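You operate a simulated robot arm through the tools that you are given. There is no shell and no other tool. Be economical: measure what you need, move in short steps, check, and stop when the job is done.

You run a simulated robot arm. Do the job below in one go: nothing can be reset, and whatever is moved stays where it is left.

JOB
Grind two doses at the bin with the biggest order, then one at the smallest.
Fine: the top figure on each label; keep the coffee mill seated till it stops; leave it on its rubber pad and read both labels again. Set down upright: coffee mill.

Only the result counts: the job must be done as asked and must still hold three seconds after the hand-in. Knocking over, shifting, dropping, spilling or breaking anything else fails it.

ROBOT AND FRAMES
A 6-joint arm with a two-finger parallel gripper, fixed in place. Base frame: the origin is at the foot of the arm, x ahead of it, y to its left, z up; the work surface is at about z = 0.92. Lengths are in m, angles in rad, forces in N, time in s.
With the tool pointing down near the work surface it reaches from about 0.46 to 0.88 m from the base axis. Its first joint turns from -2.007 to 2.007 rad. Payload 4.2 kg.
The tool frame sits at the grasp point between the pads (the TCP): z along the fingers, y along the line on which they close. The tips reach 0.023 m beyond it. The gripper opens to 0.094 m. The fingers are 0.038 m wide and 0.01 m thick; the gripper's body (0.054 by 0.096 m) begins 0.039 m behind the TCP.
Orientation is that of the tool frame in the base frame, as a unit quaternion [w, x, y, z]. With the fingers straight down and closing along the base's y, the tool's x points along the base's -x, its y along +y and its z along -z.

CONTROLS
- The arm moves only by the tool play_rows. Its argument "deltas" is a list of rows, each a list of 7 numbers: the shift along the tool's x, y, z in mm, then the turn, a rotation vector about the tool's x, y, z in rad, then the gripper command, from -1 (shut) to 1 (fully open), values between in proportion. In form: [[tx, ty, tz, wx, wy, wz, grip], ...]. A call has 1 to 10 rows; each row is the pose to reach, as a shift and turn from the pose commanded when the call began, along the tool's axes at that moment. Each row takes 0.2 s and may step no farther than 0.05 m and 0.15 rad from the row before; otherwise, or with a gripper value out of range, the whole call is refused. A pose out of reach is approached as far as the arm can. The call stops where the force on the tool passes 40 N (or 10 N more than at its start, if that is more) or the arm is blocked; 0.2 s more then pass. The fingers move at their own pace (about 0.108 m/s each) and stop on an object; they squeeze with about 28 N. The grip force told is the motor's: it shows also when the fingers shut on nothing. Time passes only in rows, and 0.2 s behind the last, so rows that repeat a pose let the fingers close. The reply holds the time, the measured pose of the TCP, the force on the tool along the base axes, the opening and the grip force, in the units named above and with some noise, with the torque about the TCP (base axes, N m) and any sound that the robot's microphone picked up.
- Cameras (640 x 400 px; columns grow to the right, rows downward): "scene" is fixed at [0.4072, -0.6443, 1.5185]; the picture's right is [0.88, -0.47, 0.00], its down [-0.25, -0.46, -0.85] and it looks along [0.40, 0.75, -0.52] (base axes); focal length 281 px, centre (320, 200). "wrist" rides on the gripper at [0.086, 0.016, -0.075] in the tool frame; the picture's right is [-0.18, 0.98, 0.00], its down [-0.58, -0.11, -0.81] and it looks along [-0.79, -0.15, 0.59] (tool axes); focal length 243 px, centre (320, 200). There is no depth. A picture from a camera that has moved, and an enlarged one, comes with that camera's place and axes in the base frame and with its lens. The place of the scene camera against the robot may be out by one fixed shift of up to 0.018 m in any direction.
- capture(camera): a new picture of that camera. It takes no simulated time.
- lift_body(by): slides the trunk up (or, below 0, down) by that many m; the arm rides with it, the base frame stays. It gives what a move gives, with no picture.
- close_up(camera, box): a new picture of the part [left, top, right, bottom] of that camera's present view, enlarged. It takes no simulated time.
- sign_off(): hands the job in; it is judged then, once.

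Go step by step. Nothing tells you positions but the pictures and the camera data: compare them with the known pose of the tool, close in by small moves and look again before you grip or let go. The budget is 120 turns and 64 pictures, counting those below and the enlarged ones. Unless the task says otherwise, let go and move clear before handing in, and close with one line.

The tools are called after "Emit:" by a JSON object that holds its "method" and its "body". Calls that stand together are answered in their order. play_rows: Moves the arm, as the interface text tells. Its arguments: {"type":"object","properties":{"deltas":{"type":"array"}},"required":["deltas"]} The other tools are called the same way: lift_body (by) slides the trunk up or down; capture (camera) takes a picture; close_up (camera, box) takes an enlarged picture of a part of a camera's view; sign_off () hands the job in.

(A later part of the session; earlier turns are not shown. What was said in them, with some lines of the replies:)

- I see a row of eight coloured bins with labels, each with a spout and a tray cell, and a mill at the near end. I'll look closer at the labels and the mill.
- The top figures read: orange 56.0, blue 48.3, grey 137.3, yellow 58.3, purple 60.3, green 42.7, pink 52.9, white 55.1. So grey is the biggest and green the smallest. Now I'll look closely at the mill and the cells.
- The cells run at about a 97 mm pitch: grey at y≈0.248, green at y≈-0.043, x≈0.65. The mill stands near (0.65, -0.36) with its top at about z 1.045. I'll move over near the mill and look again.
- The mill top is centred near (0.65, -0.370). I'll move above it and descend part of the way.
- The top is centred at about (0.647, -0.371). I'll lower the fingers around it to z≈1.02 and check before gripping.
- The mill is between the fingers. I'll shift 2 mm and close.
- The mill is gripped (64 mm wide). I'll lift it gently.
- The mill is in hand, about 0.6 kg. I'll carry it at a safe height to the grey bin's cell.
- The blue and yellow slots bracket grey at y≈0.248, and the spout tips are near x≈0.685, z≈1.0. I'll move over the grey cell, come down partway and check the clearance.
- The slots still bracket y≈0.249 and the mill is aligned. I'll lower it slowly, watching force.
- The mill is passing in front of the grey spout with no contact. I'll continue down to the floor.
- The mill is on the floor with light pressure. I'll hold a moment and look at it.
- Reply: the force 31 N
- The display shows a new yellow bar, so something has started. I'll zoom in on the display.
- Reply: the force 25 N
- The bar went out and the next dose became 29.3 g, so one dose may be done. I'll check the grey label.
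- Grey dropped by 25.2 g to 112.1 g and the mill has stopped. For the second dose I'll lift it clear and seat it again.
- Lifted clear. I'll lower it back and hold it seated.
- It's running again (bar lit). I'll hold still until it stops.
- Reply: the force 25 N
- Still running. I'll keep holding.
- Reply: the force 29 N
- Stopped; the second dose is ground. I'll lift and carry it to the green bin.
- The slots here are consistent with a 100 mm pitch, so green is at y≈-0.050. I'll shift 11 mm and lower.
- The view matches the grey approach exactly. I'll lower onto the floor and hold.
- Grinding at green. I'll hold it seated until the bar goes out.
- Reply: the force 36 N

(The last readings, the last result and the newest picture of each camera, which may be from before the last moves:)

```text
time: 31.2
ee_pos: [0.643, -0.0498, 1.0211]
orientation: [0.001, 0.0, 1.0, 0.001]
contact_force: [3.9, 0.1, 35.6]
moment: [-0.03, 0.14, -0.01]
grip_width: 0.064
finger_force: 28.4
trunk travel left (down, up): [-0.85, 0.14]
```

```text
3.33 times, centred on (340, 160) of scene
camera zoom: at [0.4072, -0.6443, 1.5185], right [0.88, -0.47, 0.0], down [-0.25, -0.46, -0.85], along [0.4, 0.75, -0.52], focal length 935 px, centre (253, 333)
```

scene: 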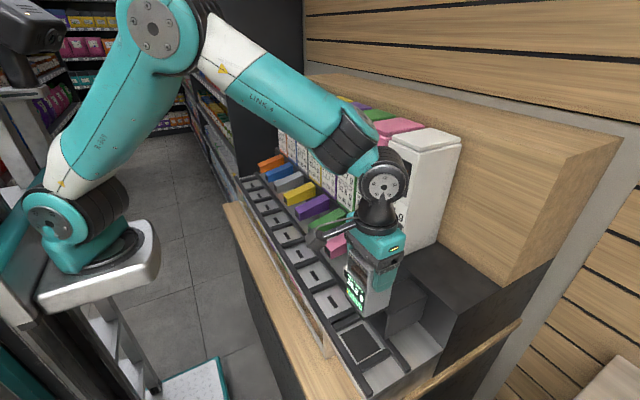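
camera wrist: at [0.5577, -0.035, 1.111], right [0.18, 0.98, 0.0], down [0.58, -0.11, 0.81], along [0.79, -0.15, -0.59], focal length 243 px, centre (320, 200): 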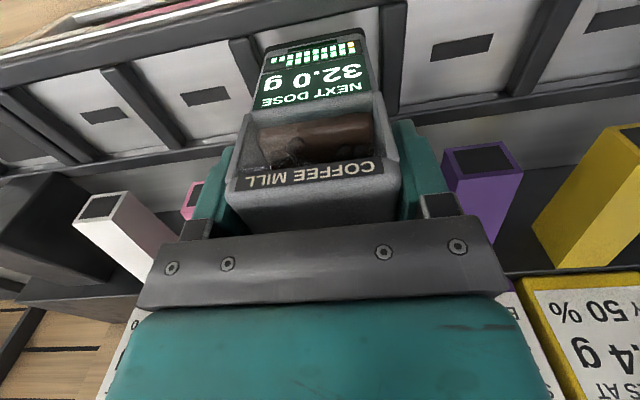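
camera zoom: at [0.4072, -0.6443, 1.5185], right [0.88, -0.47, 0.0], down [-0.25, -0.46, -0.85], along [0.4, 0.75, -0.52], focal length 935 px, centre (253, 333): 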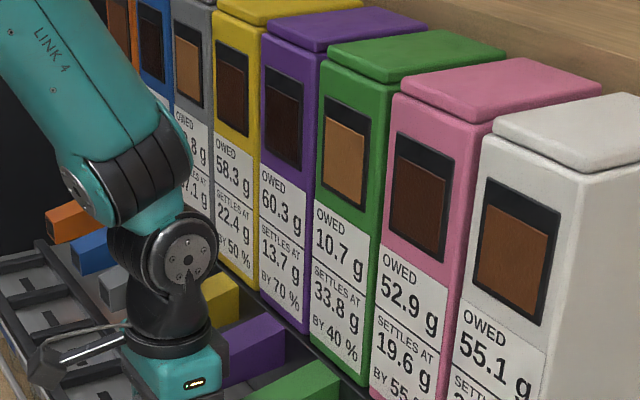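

Green went from 42.7 to 10.7 g, and grey seems to end in ".8" as expected. Now I'll carry the mill back to its pad.

Emit:
{"method": "play_rows", "body": {"deltas": [[0, 0, -15, 0, 0, 0, -1], [0, 0, -60, 0, 0, 0, -1], [8, 0, -105, 0, 0, 0, -1], [17, -20, -140, 0, 0, 0, -1], [17, -65, -150, 0, 0, 0, -1], [17, -110, -150, 0, 0, 0, -1], [17, -155, -150, 0, 0, 0, -1], [17, -200, -150, 0, 0, 0, -1], [17, -245, -150, 0, 0, 0, -1], [17, -290, -150, 0, 0, 0, -1]]}}

Emit:
{"method": "play_rows", "body": {"deltas": [[-10, -32, 30, 0, 0, 0, -1], [-21, -32, 60, 0, 0, 0, -1], [-21, -32, 90, 0, 0, 0, -1], [-21, -32, 110, 0, 0, 0, -1], [-21, -32, 110, 0, 0, 0, -1]]}}

Emit:
{"method": "close_up", "body": {"camera": "scene", "box": [310, 250, 430, 390]}}

Emit:
{"method": "capture", "body": {"camera": "wrist"}}

```text
time: 33.4
ee_pos: [0.6255, -0.3417, 1.1686]
orientation: [0.0, -0.002, 1.0, 0.0]
contact_force: [0.1, -0.1, -5.5]
moment: [0.01, 0.03, 0.0]
grip_width: 0.0641
finger_force: 28.3
trunk travel left (down, up): [-0.85, 0.14]
```

```text
time: 34.6
ee_pos: [0.6473, -0.3721, 1.059]
orientation: [0.0, 0.0, 1.0, 0.0]
contact_force: [-0.2, -0.6, -5.9]
moment: [0.01, 0.01, 0.04]
grip_width: 0.0638
finger_force: 27.8
trunk travel left (down, up): [-0.85, 0.14]
```

```text
2.86 times, centred on (370, 320) of scene
camera zoom: at [0.4072, -0.6443, 1.5185], right [0.88, -0.47, 0.0], down [-0.25, -0.46, -0.85], along [0.4, 0.75, -0.52], focal length 802 px, centre (177, -143)
```

zoom: 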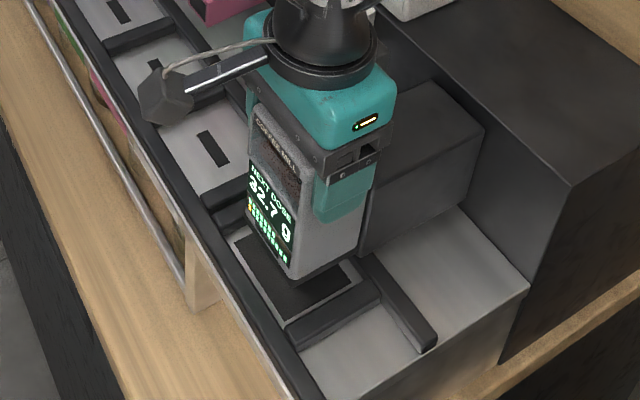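

```text
20 pictures are left
camera wrist: at [0.5609, -0.3566, 1.1335], right [0.18, 0.98, 0.0], down [0.58, -0.11, 0.81], along [0.79, -0.15, -0.59], focal length 243 px, centre (320, 200)
```

wrist: 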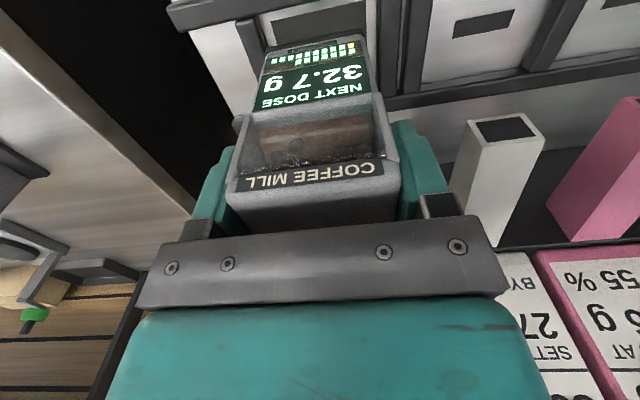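

The mill is above the pad. I'll lower gently to the original height.

Emit:
{"method": "play_rows", "body": {"deltas": [[0, 0, 12, 0, 0, 0, -1], [0, 0, 24, 0, 0, 0, -1], [0, 0, 32, 0, 0, 0, -1], [0, 0, 36, 0, 0, 0, -1], [0, 0, 38, 0, 0, 0, -1]]}}

Emit:
{"method": "close_up", "body": {"camera": "scene", "box": [310, 250, 430, 390]}}

Emit:
{"method": "capture", "body": {"camera": "wrist"}}

```text
time: 35.8
ee_pos: [0.6477, -0.3722, 1.0213]
orientation: [0.0, 0.0, 1.0, 0.0]
contact_force: [-0.1, 0.0, -6.0]
moment: [0.0, 0.0, -0.01]
grip_width: 0.0638
finger_force: 28.0
trunk travel left (down, up): [-0.85, 0.14]
```

```text
2.86 times, centred on (370, 320) of scene
camera zoom: at [0.4072, -0.6443, 1.5185], right [0.88, -0.47, 0.0], down [-0.25, -0.46, -0.85], along [0.4, 0.75, -0.52], focal length 802 px, centre (177, -143)
```

zoom: 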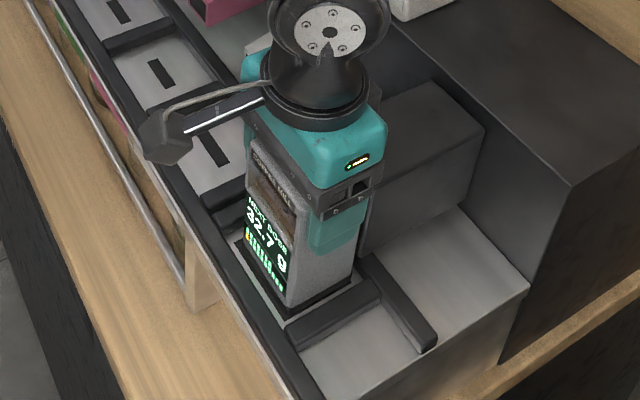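

```text
18 pictures are left
camera wrist: at [0.5615, -0.3555, 1.0964], right [0.18, 0.98, 0.0], down [0.58, -0.11, 0.81], along [0.79, -0.15, -0.59], focal length 243 px, centre (320, 200)
```

wrist: 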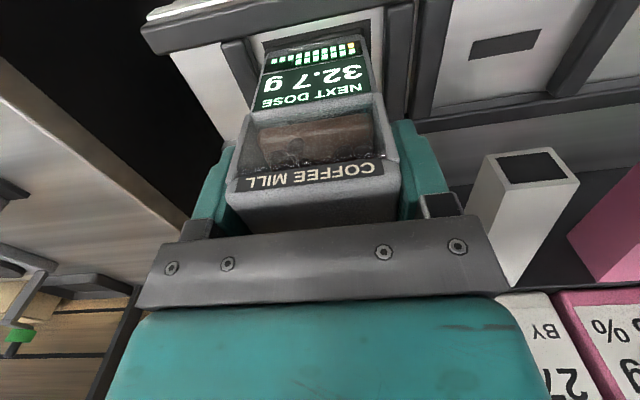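

It isn't in contact yet (the hand still carries the full weight). I'll lower by single millimetres.

Emit:
{"method": "play_rows", "body": {"deltas": [[0, 0, 0.7, 0, 0, 0, -1], [0, 0, 1.4, 0, 0, 0, -1], [0, 0, 2, 0, 0, 0, -1]]}}

```text
time: 36.6
ee_pos: [0.6476, -0.3717, 1.0221]
orientation: [0.0, 0.0, 1.0, 0.0]
contact_force: [-7.3, 5.4, 14.0]
moment: [0.44, 0.1, 0.2]
grip_width: 0.0638
finger_force: 27.9
trunk travel left (down, up): [-0.85, 0.14]
```

In contact. I'll ease off slightly and open.

Emit:
{"method": "play_rows", "body": {"deltas": [[0, 0, -1, 0, 0, 0, -1], [0, 0, -1, 0, 0, 0, -0.2], [0, 0, -1, 0, 0, 0, 0.3], [0, 0, -1, 0, 0, 0, 0.7], [0, 0, -1, 0, 0, 0, 1], [0, 0, -1, 0, 0, 0, 1]]}}

Emit:
{"method": "capture", "body": {"camera": "wrist"}}

```text
time: 38.0
ee_pos: [0.6476, -0.3723, 1.022]
orientation: [0.0, 0.0, 1.0, 0.0]
contact_force: [0.0, 0.1, -0.7]
moment: [0.0, 0.01, -0.01]
grip_width: 0.0941
finger_force: 0.2
trunk travel left (down, up): [-0.85, 0.14]
```

```text
17 pictures are left
camera wrist: at [0.5619, -0.3558, 1.0963], right [0.18, 0.98, 0.0], down [0.58, -0.11, 0.81], along [0.79, -0.15, -0.59], focal length 243 px, centre (320, 200)
```

wrist: 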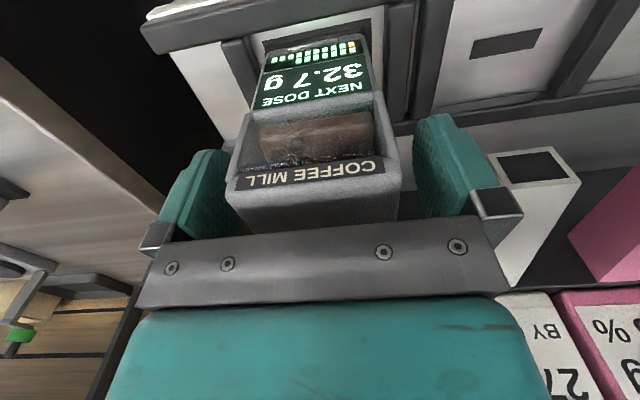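

Released; the mill stands. I'll rise straight up, then move back and re-read both labels.

Emit:
{"method": "play_rows", "body": {"deltas": [[0, 0, -30, 0, 0, 0, 1], [0, 0, -75, 0, 0, 0, 1], [0, 0, -120, 0, 0, 0, 1], [20, 0, -165, 0, 0, 0, 1], [60, 0, -200, 0, 0, 0, 1], [100, 0, -220, 0, 0, 0, 1], [100, 0, -220, 0, 0, 0, 1]]}}

Emit:
{"method": "capture", "body": {"camera": "scene"}}

Emit:
{"method": "close_up", "body": {"camera": "scene", "box": [320, 270, 440, 390]}}

Emit:
{"method": "close_up", "body": {"camera": "scene", "box": [270, 80, 410, 220]}}

```text
refused: row 5 steps farther than a row can; nothing moved
```

```text
16 pictures are left
```

scene: 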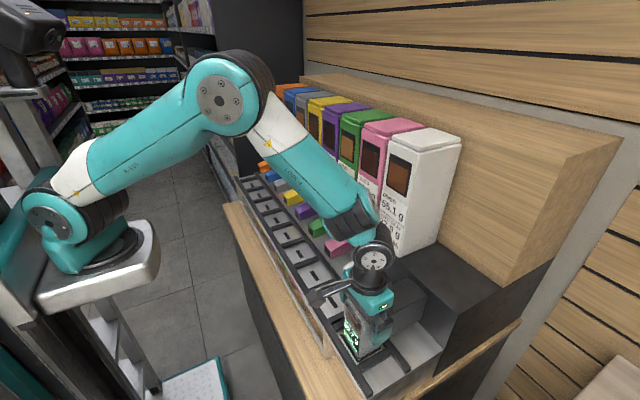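

```text
3.33 times, centred on (380, 330) of scene
camera zoom: at [0.4072, -0.6443, 1.5185], right [0.88, -0.47, 0.0], down [-0.25, -0.46, -0.85], along [0.4, 0.75, -0.52], focal length 935 px, centre (120, -233)
```

zoom: 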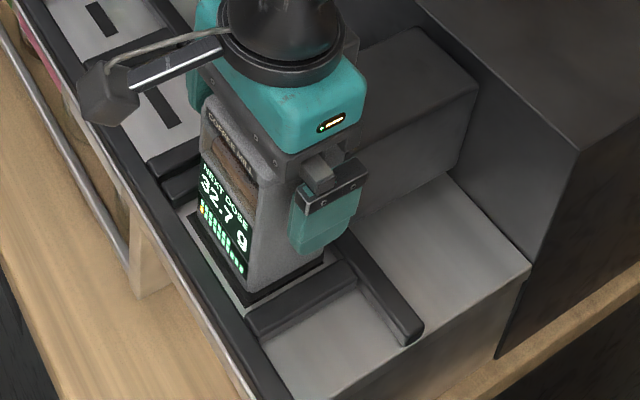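

```text
2.86 times, centred on (340, 150) of scene
camera zoom: at [0.4072, -0.6443, 1.5185], right [0.88, -0.47, 0.0], down [-0.25, -0.46, -0.85], along [0.4, 0.75, -0.52], focal length 802 px, centre (263, 343)
```

zoom: 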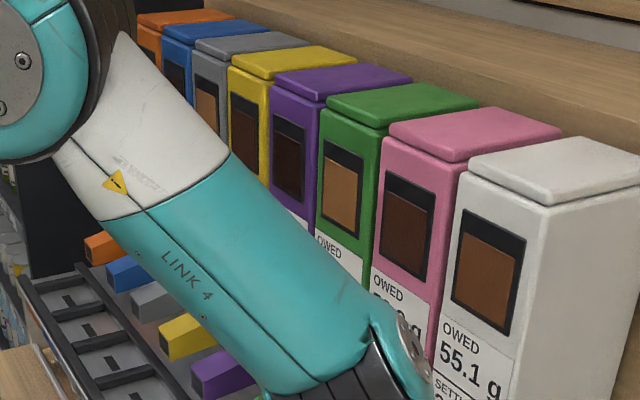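

That call was refused for a step too long; the mill looks well placed on the pad. I'll rise in shorter steps and go toward the start position to expose the labels.

Emit:
{"method": "play_rows", "body": {"deltas": [[0, 0, -30, 0, 0, 0, 1], [0, 0, -70, 0, 0, 0, 1], [0, 0, -110, 0, 0, 0, 1], [0, 0, -150, 0, 0, 0, 1], [0, 0, -190, 0, 0, 0, 1], [0, 0, -230, 0, 0, 0, 1], [20, 0, -260, 0, 0, 0, 1], [40, 30, -270, 0, 0, 0, 1], [60, 70, -270, 0, 0, 0, 1], [72, 115, -270, 0, 0, 0, 1]]}}

Emit:
{"method": "play_rows", "body": {"deltas": [[0, 45, 0, 0, 0, 0, 1], [0, 90, 0, 0, 0, 0, 1], [0, 135, 0, 0, 0, 0, 1], [0, 180, 0, 0, 0, 0, 1], [0, 225, 0, 0, 0, 0, 1], [0, 270, 0, 0, 0, 0, 1], [0, 315, 0, 0, 0, 0, 1], [0, 360, 0, 0, 0, 0, 1], [0, 405, 0, 0, 0, 0, 1], [0, 437, 0, 0, 0, 0, 1]]}}

Emit:
{"method": "close_up", "body": {"camera": "scene", "box": [270, 100, 410, 240]}}

Emit:
{"method": "close_up", "body": {"camera": "scene", "box": [320, 270, 440, 390]}}

Emit:
{"method": "capture", "body": {"camera": "wrist"}}

```text
time: 40.2
ee_pos: [0.576, -0.2583, 1.2905]
orientation: [0.0, 0.0, 1.0, 0.001]
contact_force: [-0.4, -0.4, 0.1]
moment: [0.01, -0.02, 0.01]
grip_width: 0.0941
finger_force: 0.0
trunk travel left (down, up): [-0.85, 0.14]
```

```text
time: 42.4
ee_pos: [0.5761, 0.1803, 1.2904]
orientation: [-0.001, 0.0, 1.0, 0.0]
contact_force: [-0.3, -0.2, -0.7]
moment: [0.01, 0.0, -0.01]
grip_width: 0.0942
finger_force: 0.2
trunk travel left (down, up): [-0.85, 0.14]
```

```text
2.86 times, centred on (340, 170) of scene
camera zoom: at [0.4072, -0.6443, 1.5185], right [0.88, -0.47, 0.0], down [-0.25, -0.46, -0.85], along [0.4, 0.75, -0.52], focal length 802 px, centre (263, 286)
```

zoom: 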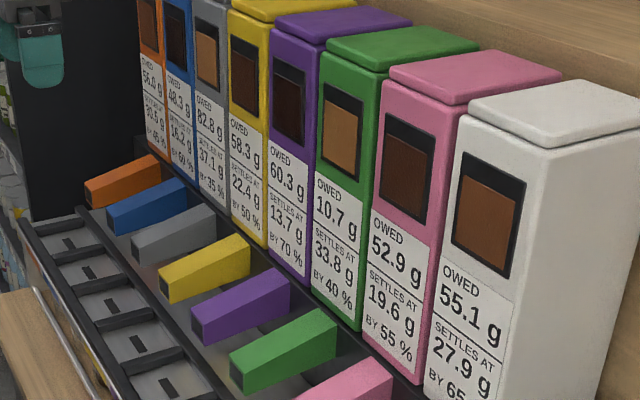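

```text
3.33 times, centred on (380, 330) of scene
camera zoom: at [0.4072, -0.6443, 1.5185], right [0.88, -0.47, 0.0], down [-0.25, -0.46, -0.85], along [0.4, 0.75, -0.52], focal length 935 px, centre (120, -233)
```

zoom: 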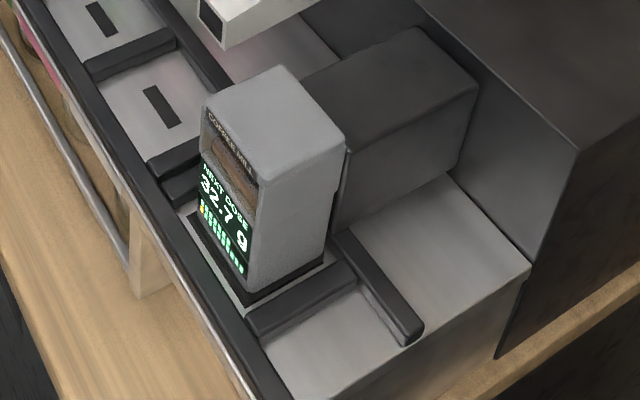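

```text
11 pictures are left
camera wrist: at [0.4901, 0.1968, 1.3653], right [0.18, 0.98, 0.0], down [0.58, -0.11, 0.81], along [0.79, -0.15, -0.59], focal length 243 px, centre (320, 200)
```

wrist: 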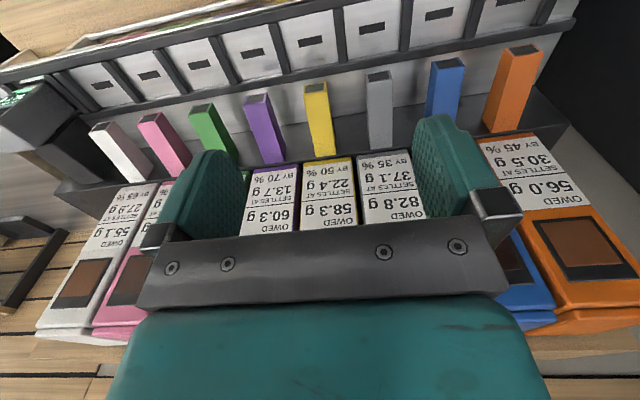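

The labels read grey 82.8 g (137.3 − 25.2 − 29.3) and green 10.7 g (42.7 − 32.0). I'll check once more that the mill sits flat on the pad.

Emit:
{"method": "close_up", "body": {"camera": "scene", "box": [340, 285, 395, 365]}}

```text
5.00 times, centred on (368, 325) of scene
camera zoom: at [0.4072, -0.6443, 1.5185], right [0.88, -0.47, 0.0], down [-0.25, -0.46, -0.85], along [0.4, 0.75, -0.52], focal length 1403 px, centre (82, -425)
```

zoom: 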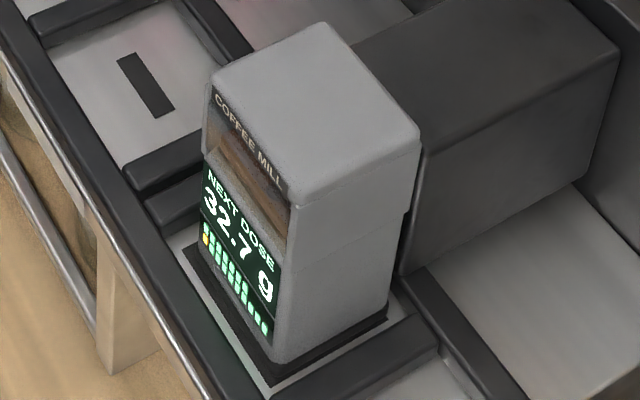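

The mill stands upright and flat on its pad, the arm is clear, and both labels show the expected figures. I'm handing in.

Emit:
{"method": "sign_off", "body": {}}

```text
The job is handed in.
```

The job is handed in: I ground two doses at the grey bin (137.3 → 82.8 g) and one at the green bin (42.7 → 10.7 g), holding the mill seated until it stopped each time. It now stands upright on its rubber pad, about 3 mm further back than where it started.
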